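You operate a simulated robot arm through the tools that you are given. There is no shell and no other tool. Be economical: measure what you need, move in short steps, check, and stop when the job is done.

The job below is to be done with a simulated robot arm. You get a single attempt, and the scene is never put back.

Task
The red hose is cracked: fit the grey hose in its place.
Fine: shut the red valve first; stand the red hose on the washer end of the low cabinet's top; open the valve again once the grey hose is on.
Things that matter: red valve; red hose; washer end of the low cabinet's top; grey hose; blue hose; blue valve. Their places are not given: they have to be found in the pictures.

It is judged by the outcome, as a careful person would: the job done as asked, and still so three seconds after it is handed in. It fails if anything else is knocked over, pushed out of place, dropped, spilled or broken.

Robot
A 6-joint arm with a two-finger parallel gripper, fixed in place. Base frame: the origin is at the foot of the arm, x ahead of it, y to its left, z up; the work surface is at about z = 0.935. Units: m, degrees, N and s.
With the tool pointing down near the work surface it reaches from about 0.22 to 0.62 m from the base axis. Its first joint turns from -66.0 to 66.0 degrees. Payload 2.7 kg.
The tool frame sits at the grasp point between the pads (the TCP): z along the fingers, y along the line on which they close. The tips reach 0.023 m beyond it. The gripper opens to 0.094 m. The fingers are 0.038 m wide and 0.01 m thick; the gripper's body (0.054 by 0.096 m) begins 0.039 m behind the TCP.
Orientation is told as [roll, pitch, yaw] about the base's x, y, z axes, in that order, counted from this pose: with the fingers straight down and closing along the base's y, the tool's x points along the base's -x, its y along +y and its z along -z.

Tools
- The arm moves only by the tool step_arm. Its argument "series" is a list that holds one entry, the list of rows, each a list of 7 numbers: the shift along the base's x, y, z in m, then the turn, a rotation vector about the base's x, y, z in degrees, then the gripper command, from -1 (shut) to 1 (fully open), values between in proportion. In form: [[[x, y, z, wx, wy, wz, hand], ...]]. A call has 1 to 8 rows; each row shifts and turns the commanded pose from where the row before left it. Rows are played at 5 a second. More than 0.05 m and 8.6 degrees between two rows, or a gripper value outside its range, and nothing of the call is played. A pose out of reach is approached as far as the arm can. The call stops where the force on the tool passes 40 N (or 10 N more than at its start, if that is more) or the arm is blocked; 0.2 s more then pass. Each finger travels about 0.045 m/s and halts on what it meets, pressing with about 40 N; the grip force reading is that of the motor and also rises with nothing between the fingers. The clock runs only during rows and for 0.2 s after the last one: add rows that do not move to give the fingers time. The reply holds the time, the measured pose of the TCP, the force on the tool along the base axes, the opening and the grip force, in the units named above and with some noise.
- Cameras (640 x 400 px; columns grow to the right, rows downward): "scene" is fixed at [0.068, -0.4095, 1.437]; the picture's right is [0.87, -0.49, 0.00], its down [-0.21, -0.37, -0.91] and it looks along [0.44, 0.79, -0.42] (base axes); focal length 325 px, centre (320, 200). "wrist" rides on the gripper at [-0.039, 0, -0.044] in the tool frame; the picture's right is [0.00, -1.00, 0.00], its down [0.97, 0.00, -0.24] and it looks along [0.24, 0.00, 0.97] (tool axes); focal length 218 px, centre (320, 200).
- camera(camera): a new picture of that camera. The clock stands still meanwhile.
- probe_pixels(camera, pixels): there is no depth. For up to 12 entries [column, row, z] of the newest picture of that camera ("zoom" is the newest enlarged one), the place [x, y] in the base frame at which the ray of that pixel passes the height z, good to about 0.002 m, but the place of the scene camera against the robot may be out by one fixed shift of up to 0.025 m in any direction. The clock stands still meanwhile.
- close_up(camera, box): a new picture of the part [left, top, right, bottom] of that camera's present view, enlarged. The clock stands still meanwhile.
- job_done(): hands the job in; it is judged then, once.

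Work in short steps. Measure before you move; look again where a grasp or a placing could have gone wrong, and mend it. You have 80 turns and 34 pictures in all, those below and enlarged ones among them. Open the gripper and draw the arm clear of the work before you hand the job in, unless the task says otherwise; then end with one line.

The tools are called as a command line: name --argument value ..., lists and objects as JSON in quotes. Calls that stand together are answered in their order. step_arm: Moves the arm, as the interface text tells. Its arguments: {"type":"object","properties":{"series":{"type":"array","items":{"type":"array","items":{"type":"array","items":{"type":"number"}}}}},"required":["series"]} The other tools are called the same way: camera (camera) takes a picture; probe_pixels (camera, pixels) gives the place at which the rays of pixels pass given heights; close_up (camera, box) takes an enlarged picture of a part of a camera's view; job_done () hands the job in.

At the start:

```text
t: 0.0
eef_pos: [0.3467, 0.1253, 1.2951]
tool_rot: [0.0, 0.0, 0.0]
wrist_force: [-0.1, -1.2, 0.2]
gripper_width: 0.0939
grip_force: 0.1
```

scene: 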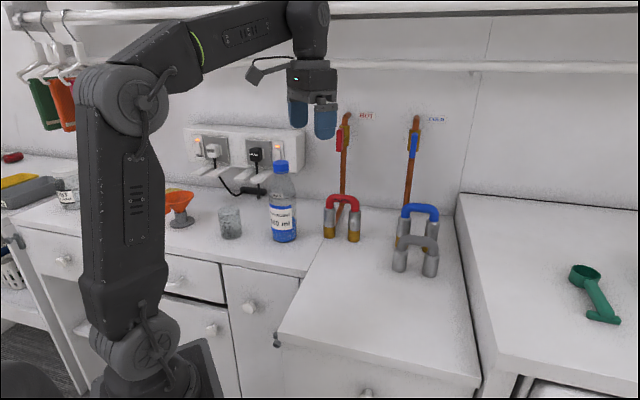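
wrist: 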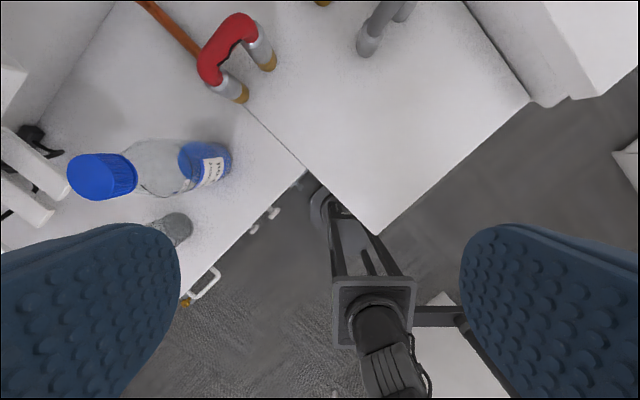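

The red hose appears around (342,218), the grey one at (416,255), blue at (420,225), and the valves at (342,140) and (413,143). I take enlarged views of the hoses and the valves.

close_up --camera "scene" --box '[300, 170, 460, 290]'

close_up --camera "scene" --box '[310, 100, 460, 190]'

```text
3.33 times, centred on (380, 230) of scene
```

zoom: 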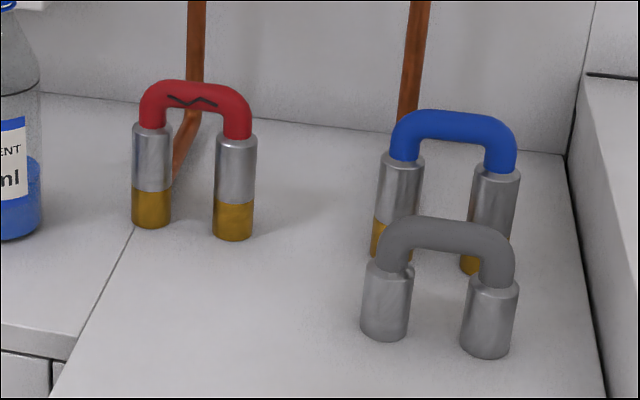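

```text
4.27 times, centred on (385, 145) of scene
```

zoom: 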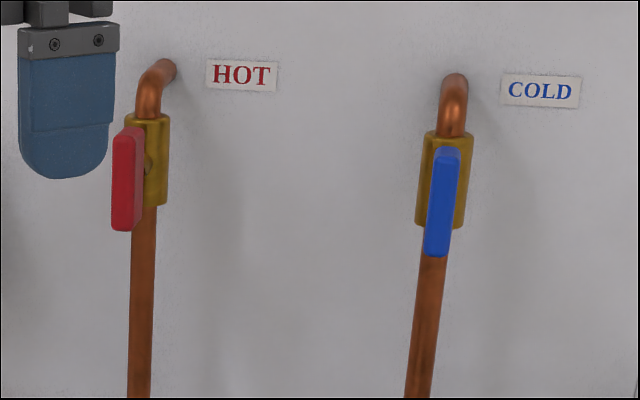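

The levers lie along their pipes (open). I measure cabinet edges, hose feet and wall points in both views.

probe_pixels --camera "scene" --pixels '[[278, 335, 0.935], [480, 385, 0.935], [456, 216, 0.935], [342, 212, 0.935], [329, 236, 0.935], [354, 240, 0.935], [400, 270, 0.935], [430, 275, 0.935], [399, 246, 0.935], [422, 249, 0.935], [318, 270, 0.935], [283, 240, 0.935]]'

probe_pixels --camera "wrist" --pixels '[[240, 100, 0.935], [270, 66, 0.935], [368, 46, 0.935], [305, 168, 0.935], [381, 234, 0.935], [530, 100, 0.935], [465, 3, 0.935], [236, 98, 0.94], [247, 105, 0.935], [210, 170, 0.935]]'

```text
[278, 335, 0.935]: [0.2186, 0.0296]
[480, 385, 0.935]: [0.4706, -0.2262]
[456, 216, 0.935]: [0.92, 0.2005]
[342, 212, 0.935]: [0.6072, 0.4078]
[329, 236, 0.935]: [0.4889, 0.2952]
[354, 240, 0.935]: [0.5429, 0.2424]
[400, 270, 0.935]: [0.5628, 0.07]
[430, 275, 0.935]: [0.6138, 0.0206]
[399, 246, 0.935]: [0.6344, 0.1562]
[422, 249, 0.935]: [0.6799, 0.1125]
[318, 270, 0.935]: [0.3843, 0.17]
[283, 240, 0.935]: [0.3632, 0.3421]
```

```text
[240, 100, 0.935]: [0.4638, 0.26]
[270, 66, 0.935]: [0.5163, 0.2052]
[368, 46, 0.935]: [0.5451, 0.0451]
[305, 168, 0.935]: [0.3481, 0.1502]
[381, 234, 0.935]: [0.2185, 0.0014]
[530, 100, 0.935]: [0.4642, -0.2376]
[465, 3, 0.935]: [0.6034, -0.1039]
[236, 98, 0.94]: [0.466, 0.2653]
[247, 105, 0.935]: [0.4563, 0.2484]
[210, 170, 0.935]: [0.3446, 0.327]
```

The cabinet runs at about 45° to the base (front edge along (0.7,-0.7)), and the wall lies along (0.7,0.7). I turn the tool 45° and tilt it up toward the wall to see the valves with the wrist camera.

step_arm --series '[[[0, 0, 0.005, 0, 0, 7.5, 1], [0, 0, 0.005, 0, 0, 7.5, 1], [0, 0, 0.005, 0, 0, 7.5, 1], [0, 0, 0.005, 0, 0, 7.5, 1], [0, 0, 0, 0, 0, 7.5, 1], [0, 0, 0, 0, 0, 7.5, 1], [0.01, 0.01, 0, 5.785, -5.785, 0, 1], [0.01, 0.01, 0, 5.785, -5.785, 0, 1]]]'

step_arm --series '[[[0.01, 0.015, 0, 5.785, -5.785, 0, 1], [0.01, 0.015, 0, 5.785, -5.785, 0, 1], [0.01, 0.015, 0, 5.785, -5.785, 0, 1], [0.01, 0.015, 0, 5.785, -5.785, 0, 1], [0.01, 0.01, 0, 5.785, -5.785, 0, 1], [0, 0, 0, 5.785, -5.785, 0, 1], [0, 0, 0, 5.785, -5.785, 0, 1], [0, 0, 0, 0, 0, 0, 1]]]'

camera --camera "wrist"

```text
t: 1.8
eef_pos: [0.3681, 0.1457, 1.3145]
tool_rot: [0.1, -16.5, 45.0]
wrist_force: [0.0, -0.5, -1.1]
gripper_width: 0.0939
grip_force: 0.0
```

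```text
t: 3.6
eef_pos: [0.4172, 0.2154, 1.3149]
tool_rot: [-0.1, -73.8, 45.0]
wrist_force: [-0.1, -0.3, 0.7]
gripper_width: 0.094
grip_force: 0.1
```

```text
29 pictures are left
```

wrist: 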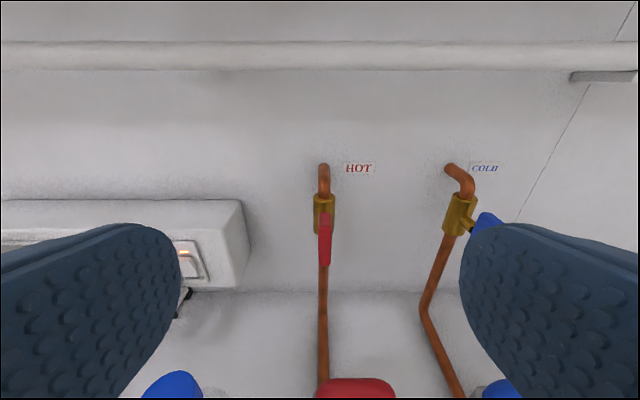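

The red lever hangs straight down its pipe at (325,240), facing the tool. I enlarge it, and probe its rays for triangulation.

close_up --camera "wrist" --box '[270, 150, 398, 280]'

probe_pixels --camera "wrist" --pixels '[[325, 215, 1.25], [325, 215, 1.2], [325, 215, 1.15], [324, 266, 1.2], [324, 266, 1.15], [324, 266, 1.1], [172, 385, 1.15], [172, 385, 1.1]]'

probe_pixels --camera "scene" --pixels '[[341, 132, 1.25], [341, 132, 1.2], [339, 153, 1.2], [339, 153, 1.15], [339, 153, 1.1], [281, 163, 1.15], [281, 163, 1.1]]'

```text
3.08 times, centred on (334, 215) of wrist
```

zoom: 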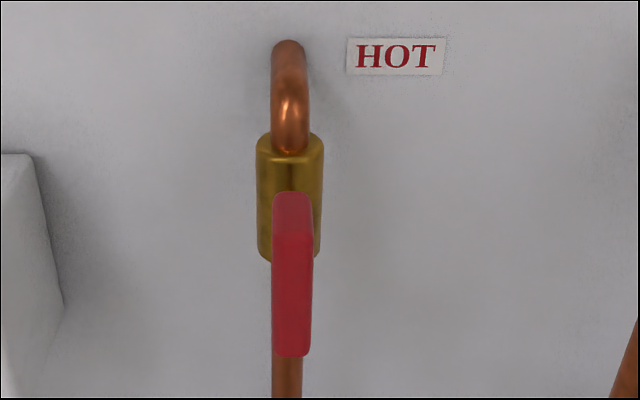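

```text
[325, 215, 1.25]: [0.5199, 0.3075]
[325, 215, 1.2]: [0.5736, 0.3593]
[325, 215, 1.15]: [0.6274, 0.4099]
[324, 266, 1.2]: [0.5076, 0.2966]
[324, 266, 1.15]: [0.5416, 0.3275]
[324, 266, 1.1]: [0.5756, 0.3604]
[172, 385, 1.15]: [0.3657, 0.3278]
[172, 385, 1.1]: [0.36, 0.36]
```

```text
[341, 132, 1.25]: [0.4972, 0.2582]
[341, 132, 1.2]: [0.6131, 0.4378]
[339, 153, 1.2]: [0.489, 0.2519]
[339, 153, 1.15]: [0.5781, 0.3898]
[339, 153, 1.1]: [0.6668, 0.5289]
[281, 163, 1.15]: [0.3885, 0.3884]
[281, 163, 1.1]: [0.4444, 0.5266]
```

Rough lever: top about (0.55,0.34,1.22), bottom about z 1.165; cap of the bottle about z 1.16. I level the tool and descend to z≈1.215 for a second view.

step_arm --series '[[[0, 0, -0.025, 5.73, -5.73, 0, 1], [0, 0, -0.025, 5.73, -5.73, 0, 1], [0, 0, -0.025, 0, 0, 0, 1], [0, 0, -0.025, 0, 0, 0, 1], [0, 0, 0, 0, 0, 0, 1]]]'

camera --camera "wrist"

```text
t: 4.8
eef_pos: [0.4179, 0.2133, 1.2144]
tool_rot: [16.1, -90.0, 29.0]
wrist_force: [0.0, 0.0, 0.3]
gripper_width: 0.0939
grip_force: 0.0
```

```text
27 pictures are left
```

wrist: 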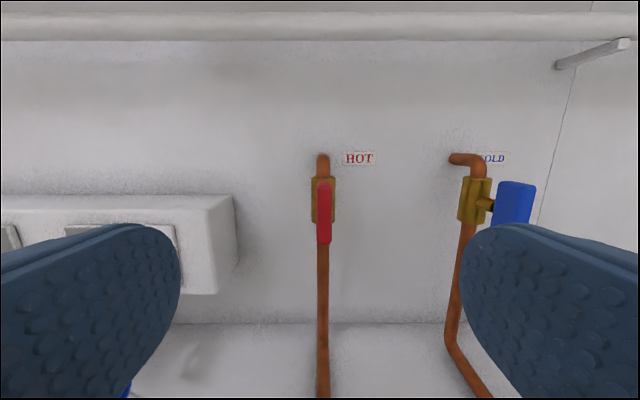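

probe_pixels --camera "wrist" --pixels '[[324, 183, 1.22], [324, 183, 1.2], [324, 243, 1.17], [324, 243, 1.15], [324, 243, 1.13], [324, 228, 1.15], [324, 190, 1.2]]'

close_up --camera "wrist" --box '[270, 140, 398, 270]'

```text
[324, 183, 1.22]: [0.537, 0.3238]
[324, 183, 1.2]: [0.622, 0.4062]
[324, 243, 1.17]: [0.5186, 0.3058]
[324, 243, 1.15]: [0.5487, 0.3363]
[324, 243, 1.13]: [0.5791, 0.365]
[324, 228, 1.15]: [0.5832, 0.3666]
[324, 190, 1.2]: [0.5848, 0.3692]
```

```text
3.08 times, centred on (334, 205) of wrist
```

zoom: 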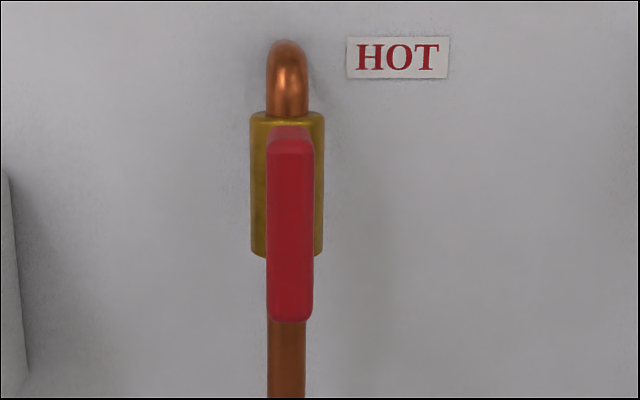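

Triangulation: lever front face about 0.172 m ahead of the TCP, 0.005 m to the right, z 1.153–1.21, stem at about z 1.193, width ≈0.014. I go 0.115 m forward at that height with the gripper half shut and look.

step_arm --series '[[[0.0035, -0.0035, -0.021, 0, 0, 0, 0.3], [0.016, 0.016, 0, 0, 0, 0, 0], [0.016, 0.016, 0, 0, 0, 0, 0], [0.016, 0.016, 0, 0, 0, 0, 0], [0.016, 0.016, 0, 0, 0, 0, 0], [0.016, 0.016, 0, 0, 0, 0, 0], [0, 0, 0, 0, 0, 0, 0]]]'

camera --camera "wrist"

camera --camera "scene"

```text
t: 6.4
eef_pos: [0.5016, 0.2918, 1.1939]
tool_rot: [-14.4, -89.9, 59.4]
wrist_force: [-0.1, 0.4, -0.3]
gripper_width: 0.0471
grip_force: 0.0
```

```text
25 pictures are left
```

wrist: 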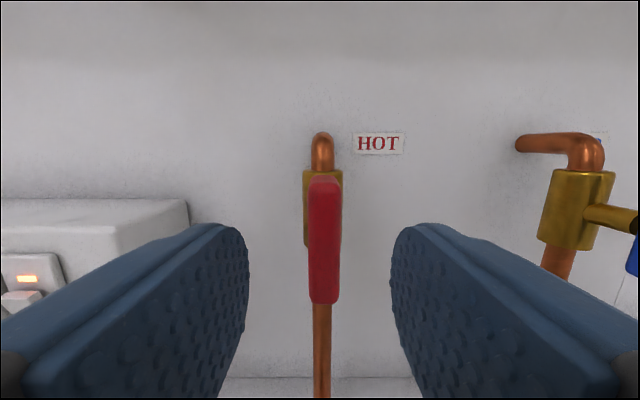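

```text
24 pictures are left
```

scene: 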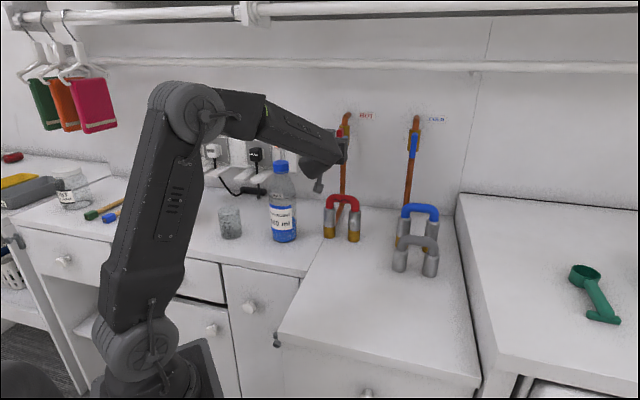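

The lever (column 323) lies between the fingers, depth confirmed. I advance 0.05 m and close to a loose fork, ~0.02 m, around the lever.

step_arm --series '[[[0.013, 0.011, -0.001, 0, 0, 0, 0], [0.012, 0.012, 0, 0, 0, 0, 0], [0.0115, 0.0115, 0, 0, 0, 0, 0], [0, 0, 0, 0, 0, 0, -0.55], [0, 0, 0, 0, 0, 0, -0.6], [0, 0, 0, 0, 0, 0, -0.6]]]'

camera --camera "wrist"

```text
t: 7.8
eef_pos: [0.5371, 0.3263, 1.1935]
tool_rot: [1.1, -89.9, 43.9]
wrist_force: [-0.9, -0.3, -0.5]
gripper_width: 0.0189
grip_force: 0.1
```

```text
23 pictures are left
```

wrist: 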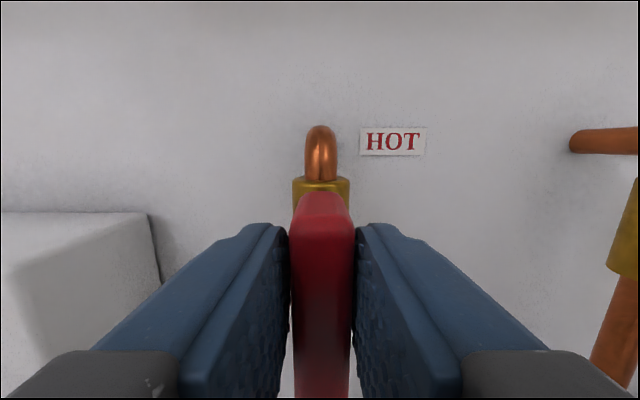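

The lever sits between the pads. I turn the tool about its own axis (clockwise as seen from the arm) a little and read the forces.

step_arm --series '[[[0, 0, 0, 5.6, 5.6, 0, -0.6], [0, 0, 0, 5.6, 5.6, 0, -0.6], [0, 0, 0, 5.6, 5.6, 0, -0.6]]]'

```text
t: 8.6
eef_pos: [0.538, 0.325, 1.1931]
tool_rot: [89.7, -66.1, -44.8]
wrist_force: [1.9, -5.2, -0.5]
gripper_width: 0.0208
grip_force: 2.2
```

Forces are small, but the opening grew a little; I look whether the lever follows.

camera --camera "wrist"

```text
22 pictures are left
```

wrist: 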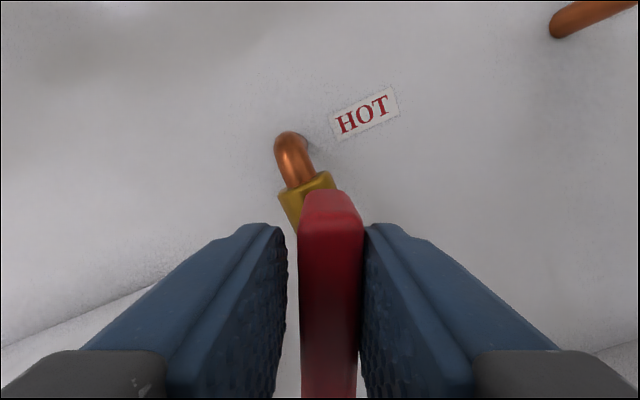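

The lever follows the tool. I continue to about 90°.

step_arm --series '[[[0, 0, 0, 5.7, 5.7, 0, -0.6], [0, 0, 0, 5.7, 5.7, 0, -0.6], [0, 0, 0, 5.7, 5.7, 0, -0.6], [0, 0, 0, 5.7, 5.7, 0, -0.6], [0, 0, 0, 5.7, 5.7, 0, -0.6], [0, 0, 0, 5.7, 5.7, 0, -0.6], [0, 0, 0, 5.7, 5.7, 0, -0.6], [0, 0, 0, 5.7, 5.7, 0, -0.6]]]'

camera --camera "wrist"

```text
t: 10.4
eef_pos: [0.538, 0.3253, 1.1906]
tool_rot: [89.7, -1.5, -45.0]
wrist_force: [1.6, -8.3, -18.4]
gripper_width: 0.0273
grip_force: 9.7
```

```text
21 pictures are left
```

wrist: 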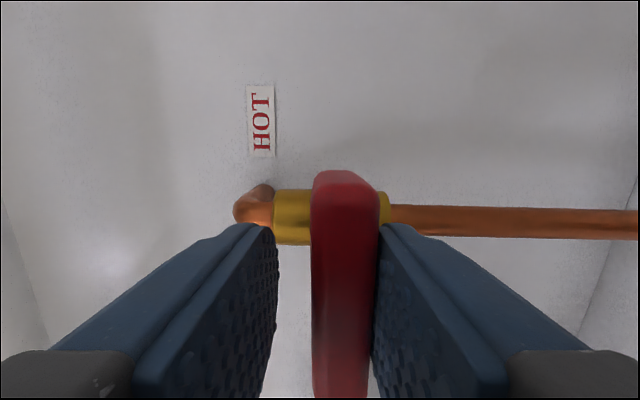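

The lever is nearly across the pipe, sitting about 0.006 m below the tool's centre. I lower to relieve, turn a few degrees more, then open and back off to check.

step_arm --series '[[[0, 0, -0.006, 0, 0, 0, -0.6], [0, 0, 0, 3.0, 3.0, 0, -0.6], [0, 0, 0, 0, 0, 0, -0.6]]]'

step_arm --series '[[[0, 0, 0, -1.5, -1.5, 0, -0.2], [0, 0, 0, -1.5, -1.5, 0, 0], [-0.02, -0.02, 0, 0, 0, 0, 0], [-0.02, -0.02, 0, 0, 0, 0, 0], [-0.02, -0.02, 0, 0, 0, 0, 0], [0, 0, 0, 0, 0, 0, 0]]]'

camera --camera "wrist"

```text
t: 11.2
eef_pos: [0.5384, 0.3261, 1.1874]
tool_rot: [90.1, 2.5, -44.9]
wrist_force: [1.1, -1.0, -9.1]
gripper_width: 0.0224
grip_force: 4.5
```

```text
t: 12.6
eef_pos: [0.4761, 0.264, 1.1864]
tool_rot: [90.0, -1.8, -45.0]
wrist_force: [-0.4, 0.1, -0.1]
gripper_width: 0.0469
grip_force: 0.1
```

```text
20 pictures are left
```

wrist: 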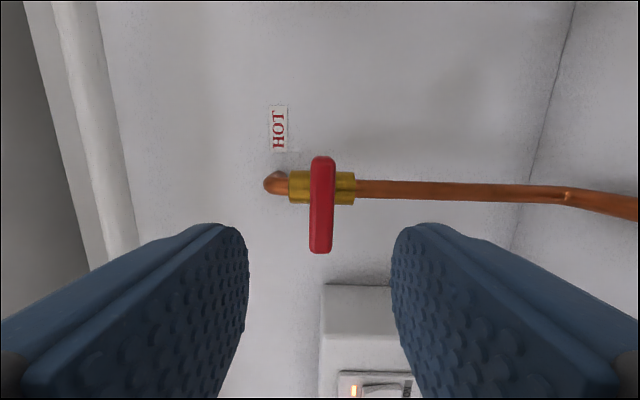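

The red lever now lies across its pipe: shut. I tilt the tool down over the red hose, raising slightly.

step_arm --series '[[[-0.01, -0.01, 0.005, -5.785, 5.785, 0, 0.5], [0, 0, 0.005, -5.785, 5.785, 0, 1], [0, 0, 0.005, -5.785, 5.785, 0, 1], [0, 0, 0, -5.785, 5.785, 0, 1], [0, 0, 0, -5.785, 5.785, 0, 1], [0, 0, 0, -5.785, 5.785, 0, 1], [0, 0, 0, -5.785, 5.785, 0, 1], [0, 0, 0, -5.785, 5.785, 0, 1]]]'

step_arm --series '[[[0, -0.015, 0, -5.785, 5.785, 0, 1], [0.0, -0.015, 0, -5.785, 5.785, 0, 1], [0, 0, 0, -5.785, 5.785, 0, 1], [0, 0, 0, 0, 0, 0, 1]]]'

camera --camera "wrist"

```text
t: 14.4
eef_pos: [0.4675, 0.2563, 1.2014]
tool_rot: [24.4, -0.8, -43.3]
wrist_force: [-0.2, -0.4, 0.2]
gripper_width: 0.094
grip_force: 0.0
```

```text
t: 15.4
eef_pos: [0.4681, 0.2257, 1.2023]
tool_rot: [-0.2, 0.0, -43.2]
wrist_force: [0.6, 0.3, -0.2]
gripper_width: 0.0942
grip_force: 0.0
```

```text
19 pictures are left
```

wrist: 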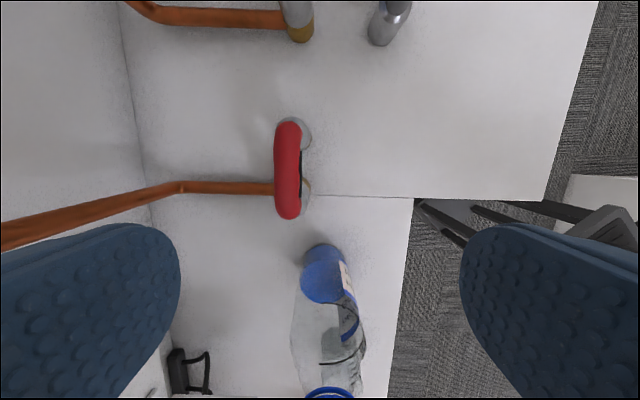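

The red bar runs from (287,125) to (289,215) in the wrist view, parallel to the tool's x axis. I probe its height candidates in both views.

probe_pixels --camera "scene" --pixels '[[342, 202, 1.0], [342, 202, 1.02], [342, 202, 1.04], [342, 202, 1.06], [342, 238, 0.935]]'

probe_pixels --camera "wrist" --pixels '[[288, 125, 1.03], [289, 215, 1.03], [288, 170, 1.0], [288, 170, 1.02], [288, 170, 1.04], [303, 135, 0.96], [305, 190, 0.96], [414, 198, 0.935], [388, 40, 0.935]]'

close_up --camera "wrist" --box '[230, 100, 358, 230]'

```text
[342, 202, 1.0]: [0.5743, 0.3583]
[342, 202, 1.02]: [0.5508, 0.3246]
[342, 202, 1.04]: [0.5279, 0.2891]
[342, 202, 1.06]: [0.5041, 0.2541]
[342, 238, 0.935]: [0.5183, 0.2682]
```

```text
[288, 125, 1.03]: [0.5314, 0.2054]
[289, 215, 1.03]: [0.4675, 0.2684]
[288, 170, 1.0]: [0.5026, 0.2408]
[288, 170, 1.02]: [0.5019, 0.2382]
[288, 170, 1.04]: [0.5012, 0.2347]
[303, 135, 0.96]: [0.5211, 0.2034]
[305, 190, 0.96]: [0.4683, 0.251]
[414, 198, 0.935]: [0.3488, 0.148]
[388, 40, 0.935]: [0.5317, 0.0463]
```

```text
3.08 times, centred on (294, 165) of wrist
```

zoom: 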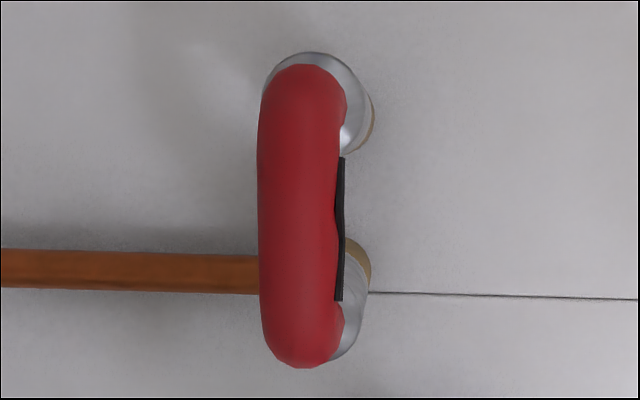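

The tube's centre is about (0.501,0.2345,1.045), bar direction exactly 45°. I correct the yaw by -1.8°, centre over it and descend with a 0.06 m opening.

step_arm --series '[[[0.0165, 0.0045, 0, 0, 0, -1.8, 0.3], [0.0165, 0.0045, 0, 0, 0, 0, 0.3], [0, 0, -0.04, 0, 0, 0, 0.3], [0, 0, -0.04, 0, 0, 0, 0.3], [0, 0, 0, 0, 0, 0, 0.3]]]'

camera --camera "wrist"

```text
t: 16.6
eef_pos: [0.5015, 0.2326, 1.1224]
tool_rot: [0.0, 0.0, -44.9]
wrist_force: [-0.4, 0.2, -0.6]
gripper_width: 0.0614
grip_force: 0.1
```

```text
17 pictures are left
```

wrist: 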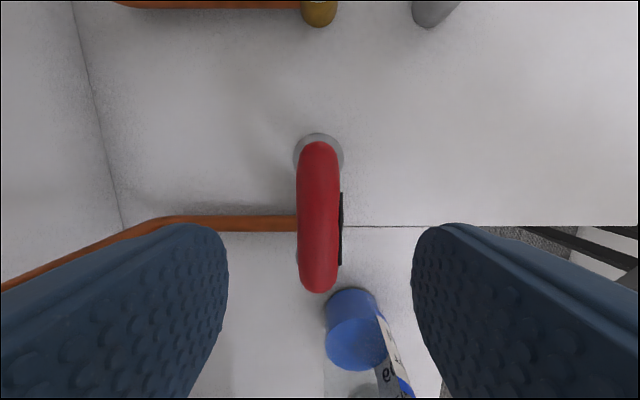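

Tube is centred (col 318, row 216, expected 215). I go down to z≈1.046 and grip.

step_arm --series '[[[0, 0, -0.03, 0, 0, 0, 0.3], [0, 0, -0.03, 0, 0, 0, 0.3], [0, 0, -0.016, 0, 0, 0, 0.3], [0, 0, 0, 0, 0, 0, -0.2], [0, 0, 0, 0, 0, 0, -0.7], [0, 0, 0, 0, 0, 0, -1], [0, 0, 0, 0, 0, 0, -1]]]'

```text
t: 18.2
eef_pos: [0.5023, 0.2337, 1.047]
tool_rot: [-0.1, 0.0, -45.0]
wrist_force: [-0.5, 0.1, 0.2]
gripper_width: 0.0234
grip_force: 39.7
```

Gripped at 0.0234 m. I pull straight up in small steps watching the force.

step_arm --series '[[[0, 0, 0.008, 0, 0, 0, -1], [0, 0, 0.01, 0, 0, 0, -1], [0, 0, 0.015, 0, 0, 0, -1], [0, 0, 0.02, 0, 0, 0, -1], [0, 0, 0.025, 0, 0, 0, -1], [0, 0, 0.025, 0, 0, 0, -1], [0, 0, 0.025, 0, 0, 0, -1]]]'

camera --camera "scene"

```text
t: 19.8
eef_pos: [0.5008, 0.2342, 1.1738]
tool_rot: [-0.1, 0.2, -45.0]
wrist_force: [0.4, 0.2, -0.7]
gripper_width: 0.0229
grip_force: 40.0
```

```text
16 pictures are left
```

scene: 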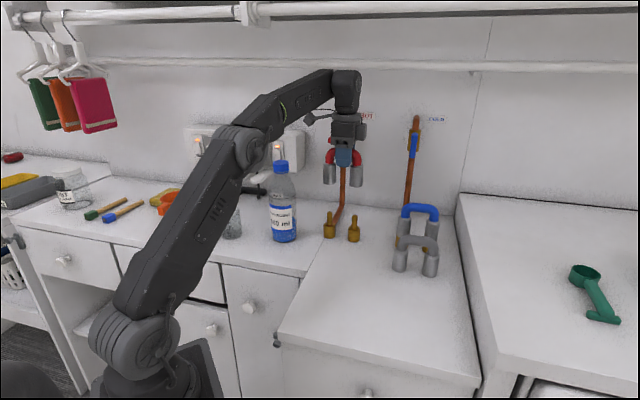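

The red hose is off its two spigots. The tall box with the scoop at right is the washer; I carry the red hose to the right-hand front area, target (0.502,-0.106), clear of grey, staying high.

step_arm --series '[[[0, -0.048, 0, 0, 0, 0, -1], [0, -0.049, 0, 0, 0, 0, -1], [0, -0.049, 0, 0, 0, 0, -1], [0, -0.049, 0, 0, 0, 0, -1], [0, -0.049, 0, 0, 0, 0, -1], [0, -0.049, 0, 0, 0, 0, -1], [0, -0.047, 0, 0, 0, 0, -1], [0, 0, 0, 0, 0, 0, -1]]]'

camera --camera "wrist"

camera --camera "scene"

```text
t: 21.6
eef_pos: [0.5011, -0.1067, 1.1752]
tool_rot: [-0.2, 0.0, -45.0]
wrist_force: [-0.8, -0.3, -0.5]
gripper_width: 0.0227
grip_force: 39.6
```

```text
15 pictures are left
```

wrist: 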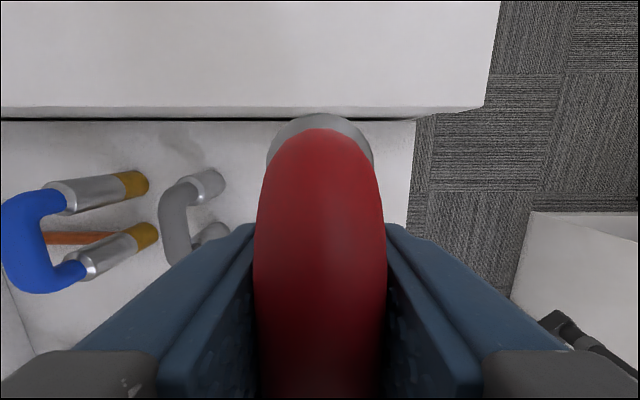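

```text
14 pictures are left
```

scene: 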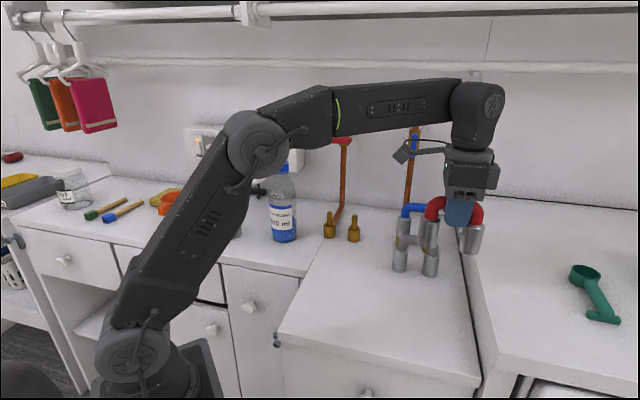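

The collar end (320,130) looks close to the washer edge (row ~120). I probe the edges to check the margin, and the blue/grey feet.

probe_pixels --camera "wrist" --pixels '[[240, 122, 0.935], [410, 122, 0.935], [240, 107, 1.0], [408, 220, 0.935], [485, 107, 1.0], [215, 195, 0.935], [220, 245, 0.935], [145, 183, 0.935]]'

```text
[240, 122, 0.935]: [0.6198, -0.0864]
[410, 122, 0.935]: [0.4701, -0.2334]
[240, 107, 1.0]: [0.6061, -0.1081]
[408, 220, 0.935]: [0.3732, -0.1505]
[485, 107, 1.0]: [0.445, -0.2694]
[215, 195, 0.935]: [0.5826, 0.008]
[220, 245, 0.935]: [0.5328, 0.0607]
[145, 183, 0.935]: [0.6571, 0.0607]
```

Margin to the washer about 0.013 m, fine. I lower to just above the expected standing height (TCP ≈1.015).

step_arm --series '[[[0, 0, -0.035, 0, 0, 0, -1], [0, 0, -0.035, 0, 0, 0, -1], [0, 0, -0.035, 0, 0, 0, -1], [0, 0, -0.025, 0, 0, 0, -1], [0, 0, -0.01, 0, 0, 0, -1], [0, 0, -0.004, 0, 0, 0, -1], [0, 0, -0.004, 0, 0, 0, -1], [0, 0, -0.004, 0, 0, 0, -1]]]'

close_up --camera "scene" --box '[380, 170, 540, 320]'

```text
t: 23.4
eef_pos: [0.5011, -0.1048, 1.0212]
tool_rot: [0.1, 0.0, -45.0]
wrist_force: [-0.6, 0.2, -1.5]
gripper_width: 0.0226
grip_force: 39.9
```

```text
2.67 times, centred on (460, 245) of scene
```

zoom: 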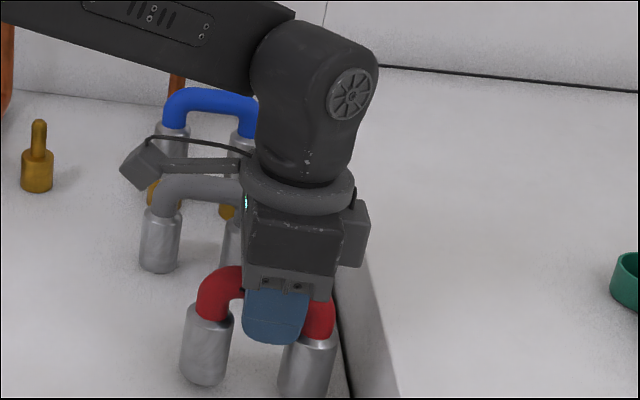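

Not yet in contact (force −1.5 N). I continue down by 3 mm steps until the force rises.

step_arm --series '[[[0, 0, -0.003, 0, 0, 0, -1], [0, 0, -0.003, 0, 0, 0, -1], [0, 0, 0, 0, 0, 0, -1]]]'

```text
t: 24.2
eef_pos: [0.5009, -0.1051, 1.0154]
tool_rot: [-0.1, 0.1, -45.0]
wrist_force: [-0.3, -0.5, -1.5]
gripper_width: 0.0226
grip_force: 39.9
```

step_arm --series '[[[0, 0, -0.003, 0, 0, 0, -1], [0, 0, 0, 0, 0, 0, -1]]]'

```text
t: 24.8
eef_pos: [0.5014, -0.1064, 1.0123]
tool_rot: [0.0, 0.1, -44.9]
wrist_force: [-0.2, 0.0, -1.2]
gripper_width: 0.0227
grip_force: 40.5
```

Still no contact; I keep going in 2 mm steps.

step_arm --series '[[[0, 0, -0.002, 0, 0, 0, -1], [0, 0, -0.002, 0, 0, 0, -1], [0, 0, 0, 0, 0, 0, -1]]]'

```text
t: 25.6
eef_pos: [0.501, -0.1044, 1.0098]
tool_rot: [0.0, 0.0, -45.0]
wrist_force: [-3.3, 1.6, 17.4]
gripper_width: 0.0228
grip_force: 40.4
```

Contact at TCP z≈1.010. I open and rise straight up.

step_arm --series '[[[0, 0, 0.0015, 0, 0, 0, -0.5], [0, 0, 0, 0, 0, 0, 0.1], [0, 0, 0, 0, 0, 0, 0.3], [0, 0, 0.03, 0, 0, 0, 0.3], [0, 0, 0.04, 0, 0, 0, 0.3], [0, 0, 0.05, 0, 0, 0, 0.3], [0, 0, 0.04, 0, 0, 0, 0.3]]]'

step_arm --series '[[[0.01, 0.035, 0, 0, 0, 0, 0.3], [0.01, 0.035, 0, 0, 0, 0, 0.3], [0.02, 0.035, 0, 0, 0, 0, 0.3], [0, 0, 0, 0, 0, 0, 0.3]]]'

camera --camera "wrist"

close_up --camera "scene" --box '[380, 170, 540, 320]'

```text
t: 27.2
eef_pos: [0.501, -0.1059, 1.17]
tool_rot: [-0.1, 0.1, -45.1]
wrist_force: [-0.3, 0.1, -1.2]
gripper_width: 0.061
grip_force: 0.1
```

```text
t: 28.2
eef_pos: [0.5407, -0.0012, 1.1696]
tool_rot: [-0.1, 0.0, -45.0]
wrist_force: [0.1, 0.8, -0.3]
gripper_width: 0.0612
grip_force: 0.1
```

```text
12 pictures are left
```

wrist: 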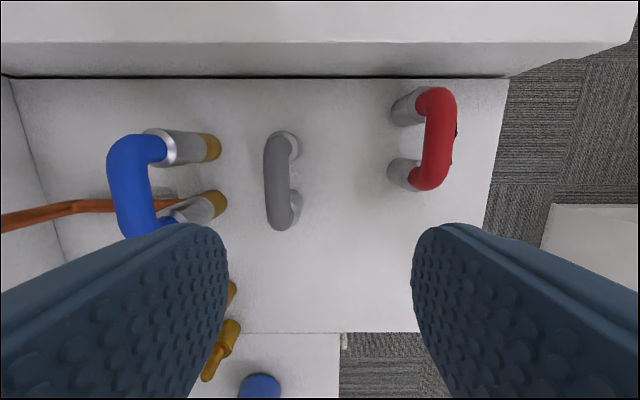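

```text
2.67 times, centred on (460, 245) of scene
```

zoom: 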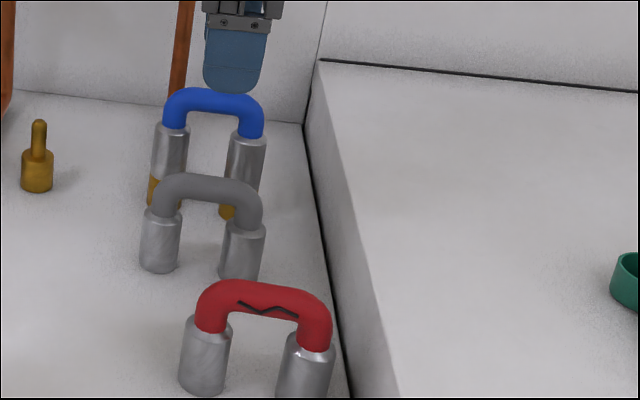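

Red stands upright by the washer. The grey bar runs (277,140)–(281,225); I probe its ends at z 1.01.

probe_pixels --camera "wrist" --pixels '[[276, 148, 1.01], [279, 215, 1.01], [277, 182, 1.01], [277, 134, 1.01], [279, 230, 1.01]]'

close_up --camera "wrist" --box '[210, 115, 338, 245]'

```text
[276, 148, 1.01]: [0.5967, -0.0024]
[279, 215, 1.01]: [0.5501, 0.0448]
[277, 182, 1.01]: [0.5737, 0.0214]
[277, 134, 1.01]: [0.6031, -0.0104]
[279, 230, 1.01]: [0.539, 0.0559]
```

```text
3.08 times, centred on (274, 180) of wrist
```

zoom: 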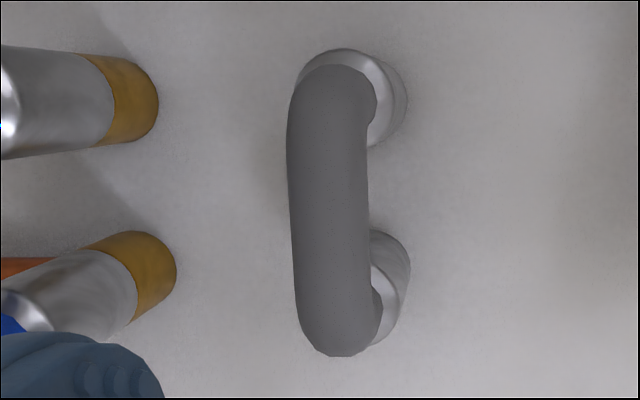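

Grey's bar is parallel to the tool (45.4°), centre ≈(0.572,0.0215). I move over it and descend partly, then look.

step_arm --series '[[[0.0313, 0.0227, 0, 0, 0, 0, 0.3], [0, 0, -0.04, 0, 0, 0, 0.3], [0, 0, -0.04, 0, 0, 0, 0.3], [0, 0, 0, 0, 0, 0, 0.3]]]'

camera --camera "wrist"

```text
t: 29.2
eef_pos: [0.5733, 0.0205, 1.09]
tool_rot: [0.0, 0.0, -45.0]
wrist_force: [0.0, 0.5, 0.2]
gripper_width: 0.0613
grip_force: 0.2
```

```text
9 pictures are left
```

wrist: 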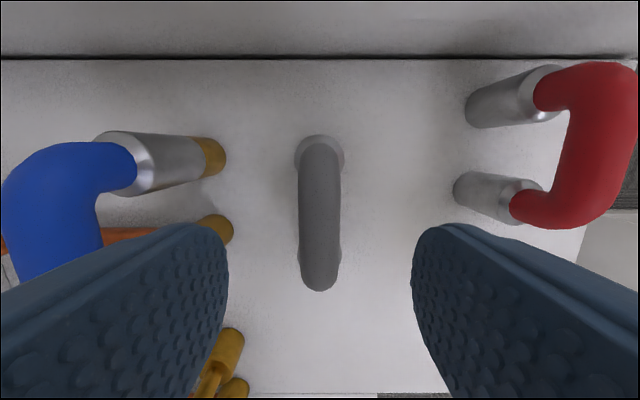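

Grey is centred just as red was (col 319, rows 140–292). I descend to 1.010 and grip.

step_arm --series '[[[0, 0, -0.03, 0, 0, 0, 0.3], [0, 0, -0.03, 0, 0, 0, 0.3], [0, 0, -0.02, 0, 0, 0, 0.3], [0, 0, 0, 0, 0, 0, -0.2], [0, 0, 0, 0, 0, 0, -0.7], [0, 0, 0, 0, 0, 0, -1], [0, 0, 0, 0, 0, 0, -1]]]'

step_arm --series '[[[0, 0, 0.01, 0, 0, 0, -1], [0, 0, 0.03, 0, 0, 0, -1], [0, 0, 0.04, 0, 0, 0, -1], [0, 0, 0.04, 0, 0, 0, -1], [0, 0, 0.04, 0, 0, 0, -1], [0, 0, 0, 0, 0, 0, -1]]]'

```text
t: 30.8
eef_pos: [0.5747, 0.0241, 1.0099]
tool_rot: [-0.1, 0.1, -45.0]
wrist_force: [-0.9, -0.2, 0.7]
gripper_width: 0.0233
grip_force: 39.7
```

```text
t: 32.2
eef_pos: [0.5711, 0.021, 1.1717]
tool_rot: [0.0, 0.1, -45.0]
wrist_force: [-0.4, 0.0, 0.0]
gripper_width: 0.0234
grip_force: 40.1
```

Grey is held. I take a wrist picture to compare how it sits in the grip with how red did (collar arc at row 113, bar end at row 128).

step_arm --series '[[[-0.0178, 0.0531, 0.0, 0, 0, 0, -1]]]'

camera --camera "wrist"

```text
refused: row 1 steps farther than a row can; nothing moved
```

```text
8 pictures are left
```

wrist: 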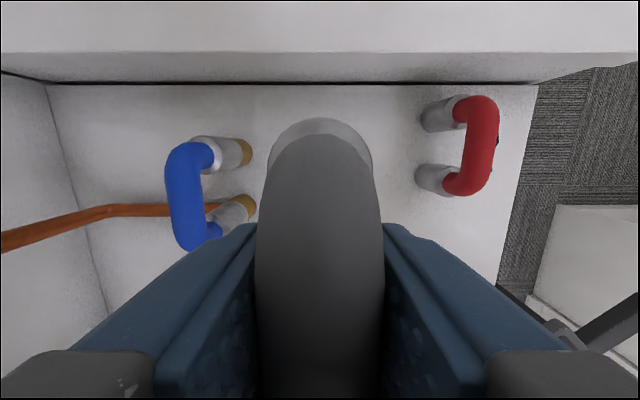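

Grey sits within about 1 mm as red did (rows 118/132). I carry it over the spigots to (0.5016,0.2340).

step_arm --series '[[[-0.01416, 0.04238, 0, 0, 0, 0, -1], [-0.01416, 0.04238, 0, 0, 0, 0, -1], [-0.01416, 0.04238, 0, 0, 0, 0, -1], [-0.01416, 0.04238, 0, 0, 0, 0, -1], [-0.01416, 0.04238, 0, 0, 0, 0, -1], [0, 0, 0, 0, 0, 0, -1], [0, 0, 0, 0, 0, 0, -1]]]'

close_up --camera "scene" --box '[290, 150, 400, 250]'

```text
t: 33.8
eef_pos: [0.5007, 0.2349, 1.1691]
tool_rot: [-0.1, 0.1, -45.0]
wrist_force: [0.8, 0.6, -2.3]
gripper_width: 0.0227
grip_force: 39.8
```

```text
4.00 times, centred on (345, 200) of scene
```

zoom: 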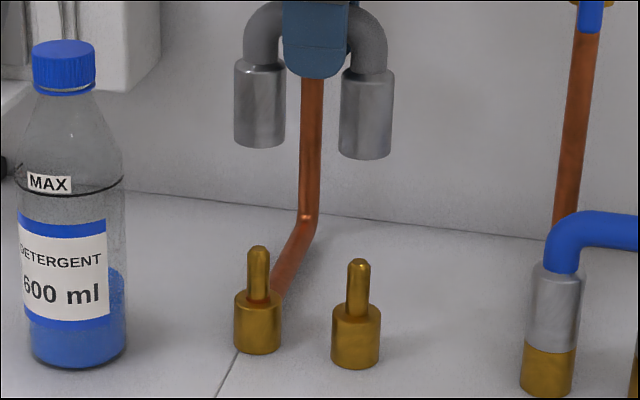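

Collars hang above the nipples (259/366 over 259/358, perspective-consistent). I descend to just above the nipples, then in small steps.

step_arm --series '[[[0, 0, -0.035, 0, 0, 0, -1], [0, 0, -0.035, 0, 0, 0, -1], [0, 0, -0.014, 0, 0, 0, -1], [0, 0, -0.005, 0, 0, 0, -1], [0, 0, -0.005, 0, 0, 0, -1], [0, 0, 0, 0, 0, 0, -1]]]'

close_up --camera "scene" --box '[290, 150, 400, 250]'

```text
t: 35.2
eef_pos: [0.4999, 0.2348, 1.0757]
tool_rot: [-0.2, 0.1, -45.0]
wrist_force: [1.1, 0.0, -0.6]
gripper_width: 0.0226
grip_force: 40.0
```

```text
4.00 times, centred on (345, 200) of scene
```

zoom: 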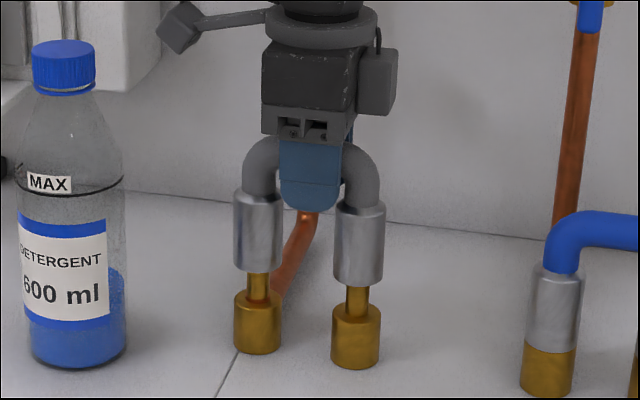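

The nipples have entered the collars without force. I go on down towards the seat at z≈1.047.

step_arm --series '[[[0, 0, -0.008, 0, 0, 0, -1], [0, 0, -0.008, 0, 0, 0, -1], [0, 0, -0.006, 0, 0, 0, -1], [0, 0, -0.003, 0, 0, 0, -1], [0, 0, -0.002, 0, 0, 0, -1], [0, 0, 0, 0, 0, 0, -1]]]'

```text
t: 36.6
eef_pos: [0.502, 0.2348, 1.0476]
tool_rot: [-0.1, 0.1, -45.1]
wrist_force: [0.9, -0.8, -1.3]
gripper_width: 0.0226
grip_force: 39.4
```

step_arm --series '[[[0, 0, -0.002, 0, 0, 0, -1], [0, 0, -0.001, 0, 0, 0, -1], [0, 0, 0, 0, 0, 0, -1]]]'

```text
t: 37.4
eef_pos: [0.5022, 0.2349, 1.0463]
tool_rot: [-0.1, 0.2, -45.0]
wrist_force: [0.1, -0.2, -0.3]
gripper_width: 0.0227
grip_force: 39.8
```

step_arm --series '[[[0, 0, -0.002, 0, 0, 0, -1], [0, 0, 0, 0, 0, 0, -1]]]'

```text
t: 38.0
eef_pos: [0.5007, 0.2341, 1.0469]
tool_rot: [0.2, 0.0, -45.0]
wrist_force: [-1.7, -1.6, 19.2]
gripper_width: 0.0226
grip_force: 39.8
```

Seated (19 N upward). I open and rise clear.

step_arm --series '[[[0, 0, 0.001, 0, 0, 0, -0.5], [0, 0, 0, 0, 0, 0, 0.1], [0, 0, 0, 0, 0, 0, 0.3], [0, 0, 0.03, 0, 0, 0, 0.3], [0, 0, 0.04, 0, 0, 0, 0.3], [0, 0, 0.04, 0, 0, 0, 0.3], [-0.01, -0.01, 0.04, 0, 0, 0, 0.3], [0, 0, 0, 0, 0, 0, 0]]]'

close_up --camera "scene" --box '[310, 170, 470, 290]'

```text
t: 39.8
eef_pos: [0.49, 0.2256, 1.1932]
tool_rot: [0.0, 0.1, -45.1]
wrist_force: [0.7, -0.2, 0.2]
gripper_width: 0.0471
grip_force: 0.0
```

```text
3.33 times, centred on (390, 230) of scene
```

zoom: 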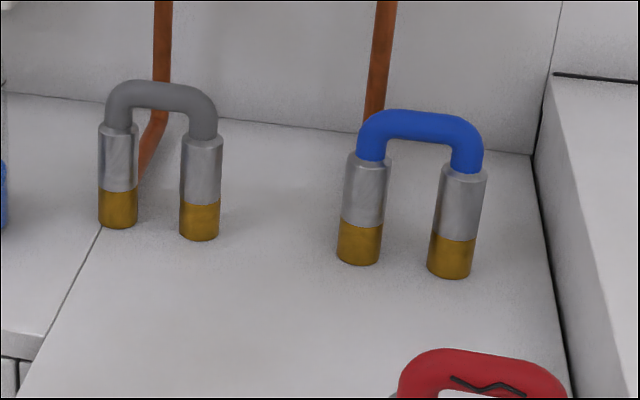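

Grey sits on both spigots just like blue does. Now back to the valve: I tilt the tool level again along the earlier path.

step_arm --series '[[[-0.012, 0.0152, 0.0075, 5.785, -5.785, 0, 0], [-0.011, 0.0152, 0, 5.785, -5.785, 0, 0], [0, 0, 0, 5.785, -5.785, 0, 0], [0, 0, 0, 5.785, -5.785, 0, 0], [0, 0, 0, 5.785, -5.785, 0, 0], [0, 0, 0, 5.785, -5.785, 0, 0], [0, 0, 0, 5.785, -5.785, 0, 0], [0, 0, 0, 5.785, -5.785, 0, 0]]]'

step_arm --series '[[[0, 0, -0.005, 5.785, -5.785, 0, 0], [0, 0, -0.005, 5.785, -5.785, 0, 0], [0.01, 0.01, -0.005, 5.785, -5.785, 0, 0], [0, 0, 0, 0, 0, 0, 0]]]'

camera --camera "wrist"

```text
t: 41.6
eef_pos: [0.4691, 0.2538, 1.2032]
tool_rot: [65.4, 0.1, -45.1]
wrist_force: [-0.5, 1.0, 0.8]
gripper_width: 0.0468
grip_force: 0.1
```

```text
t: 42.6
eef_pos: [0.4786, 0.265, 1.1876]
tool_rot: [90.1, 0.0, -45.0]
wrist_force: [-0.2, 0.7, 0.2]
gripper_width: 0.0471
grip_force: 0.1
```

```text
4 pictures are left
```

wrist: 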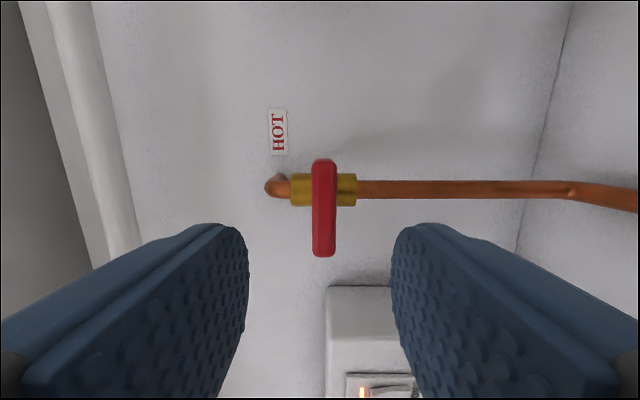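

The lever (col 324) is 0.003 m below the tool centre and the stem slightly to the right. I correct, advance 0.0855 m, and close to a loose fork.

step_arm --series '[[[0.0015, -0.0015, -0.003, 0, 0, 0, 0], [0.02, 0.02, 0, 0, 0, 0, 0], [0.02, 0.02, 0, 0, 0, 0, 0], [0.0204, 0.0204, 0, 0, 0, 0, 0], [0, 0, 0, 0, 0, 0, -0.5], [0, 0, 0, 0, 0, 0, -0.6], [0, 0, 0, 0, 0, 0, -0.6]]]'

step_arm --series '[[[0, 0, 0, -5.7, -5.7, 0, -0.6], [0, 0, 0, -5.7, -5.7, 0, -0.6], [0, 0, 0, -5.7, -5.7, 0, -0.6]]]'

```text
t: 44.2
eef_pos: [0.5397, 0.3242, 1.1836]
tool_rot: [90.1, 0.1, -44.8]
wrist_force: [0.0, -0.1, 0.4]
gripper_width: 0.0187
grip_force: 0.0
```

```text
t: 45.0
eef_pos: [0.5394, 0.3244, 1.1847]
tool_rot: [90.2, -24.3, -44.9]
wrist_force: [0.3, 1.9, 1.3]
gripper_width: 0.0199
grip_force: 1.1
```

Low forces, the lever is turning with the fork. I continue to 90° plus a small overshoot.

step_arm --series '[[[0, 0, 0, -5.7, -5.7, 0, -0.6], [0, 0, 0, -5.7, -5.7, 0, -0.6], [0, 0, 0, -5.7, -5.7, 0, -0.6], [0, 0, 0, -5.7, -5.7, 0, -0.6], [0, 0, 0, -5.7, -5.7, 0, -0.6], [0, 0, 0, -5.7, -5.7, 0, -0.6], [0, 0, 0, -5.7, -5.7, 0, -0.6], [0, 0, 0, -5.0, -5.0, 0, -0.6]]]'

step_arm --series '[[[0, 0, 0, -2.8, -2.8, 0, -0.6], [0, 0, 0, 0, 0, 0, -0.6]]]'

```text
t: 46.8
eef_pos: [0.5389, 0.3235, 1.1842]
tool_rot: [88.8, -87.8, -43.8]
wrist_force: [-3.3, 2.3, 1.2]
gripper_width: 0.0208
grip_force: 2.3
```

```text
t: 47.4
eef_pos: [0.5402, 0.325, 1.1843]
tool_rot: [-89.1, -88.3, 134.2]
wrist_force: [-4.8, 4.6, 1.6]
gripper_width: 0.0216
grip_force: 2.8
```

Now I open, back off and look at the lever.

step_arm --series '[[[0, 0, 0, 1.4, 1.4, 0, -0.2], [0, 0, 0, 0, 0, 0, 0], [-0.02, -0.02, 0, 0, 0, 0, 0], [-0.02, -0.02, 0, 0, 0, 0, 0.2], [-0.025, -0.025, 0, 0, 0, 0, 0.2], [0, 0, 0, 0, 0, 0, 0.2]]]'

camera --camera "wrist"

```text
t: 48.8
eef_pos: [0.4741, 0.2584, 1.1837]
tool_rot: [81.1, -89.6, -36.2]
wrist_force: [0.5, 0.0, 0.5]
gripper_width: 0.0562
grip_force: 0.0
```

```text
3 pictures are left
```

wrist: 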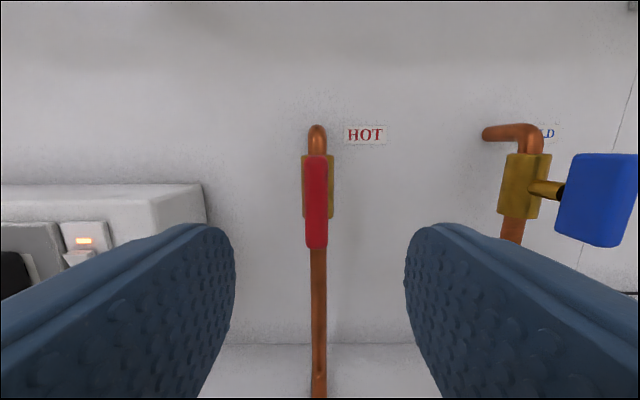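

The red lever lies along its pipe again: open. I draw the arm back and up, then take a last scene look.

step_arm --series '[[[-0.018, -0.018, 0.01, 0, 0, 0, 0.2], [-0.018, -0.018, 0.02, 0, 0, 0, 0.2], [-0.018, -0.018, 0.03, 0, 0, 0, 0.6], [0, 0, 0.04, 0, 0, 0, 1], [0, 0, 0.02, 0, 0, 0, 1], [0, 0, 0, 0, 0, 0, 1]]]'

camera --camera "scene"

```text
t: 50.2
eef_pos: [0.4223, 0.204, 1.3052]
tool_rot: [82.0, -89.6, -37.0]
wrist_force: [0.1, 0.0, 0.0]
gripper_width: 0.0939
grip_force: 0.1
```

```text
2 pictures are left
```

scene: 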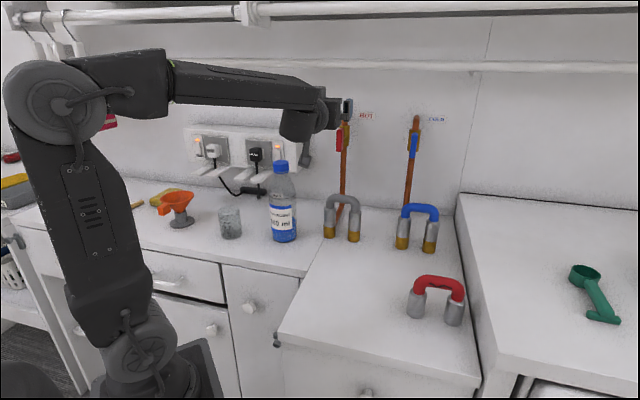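

The final view shows grey on the spigots, red standing beside the washer, the red valve open, and blue untouched. The gripper is open and clear, so I hand the job in.

job_done

```text
The job is handed in.
```

The grey hose is fitted in place of the red one. The red valve was shut for the swap and is open again, and the cracked red hose stands upright at the washer end of the low cabinet's top.
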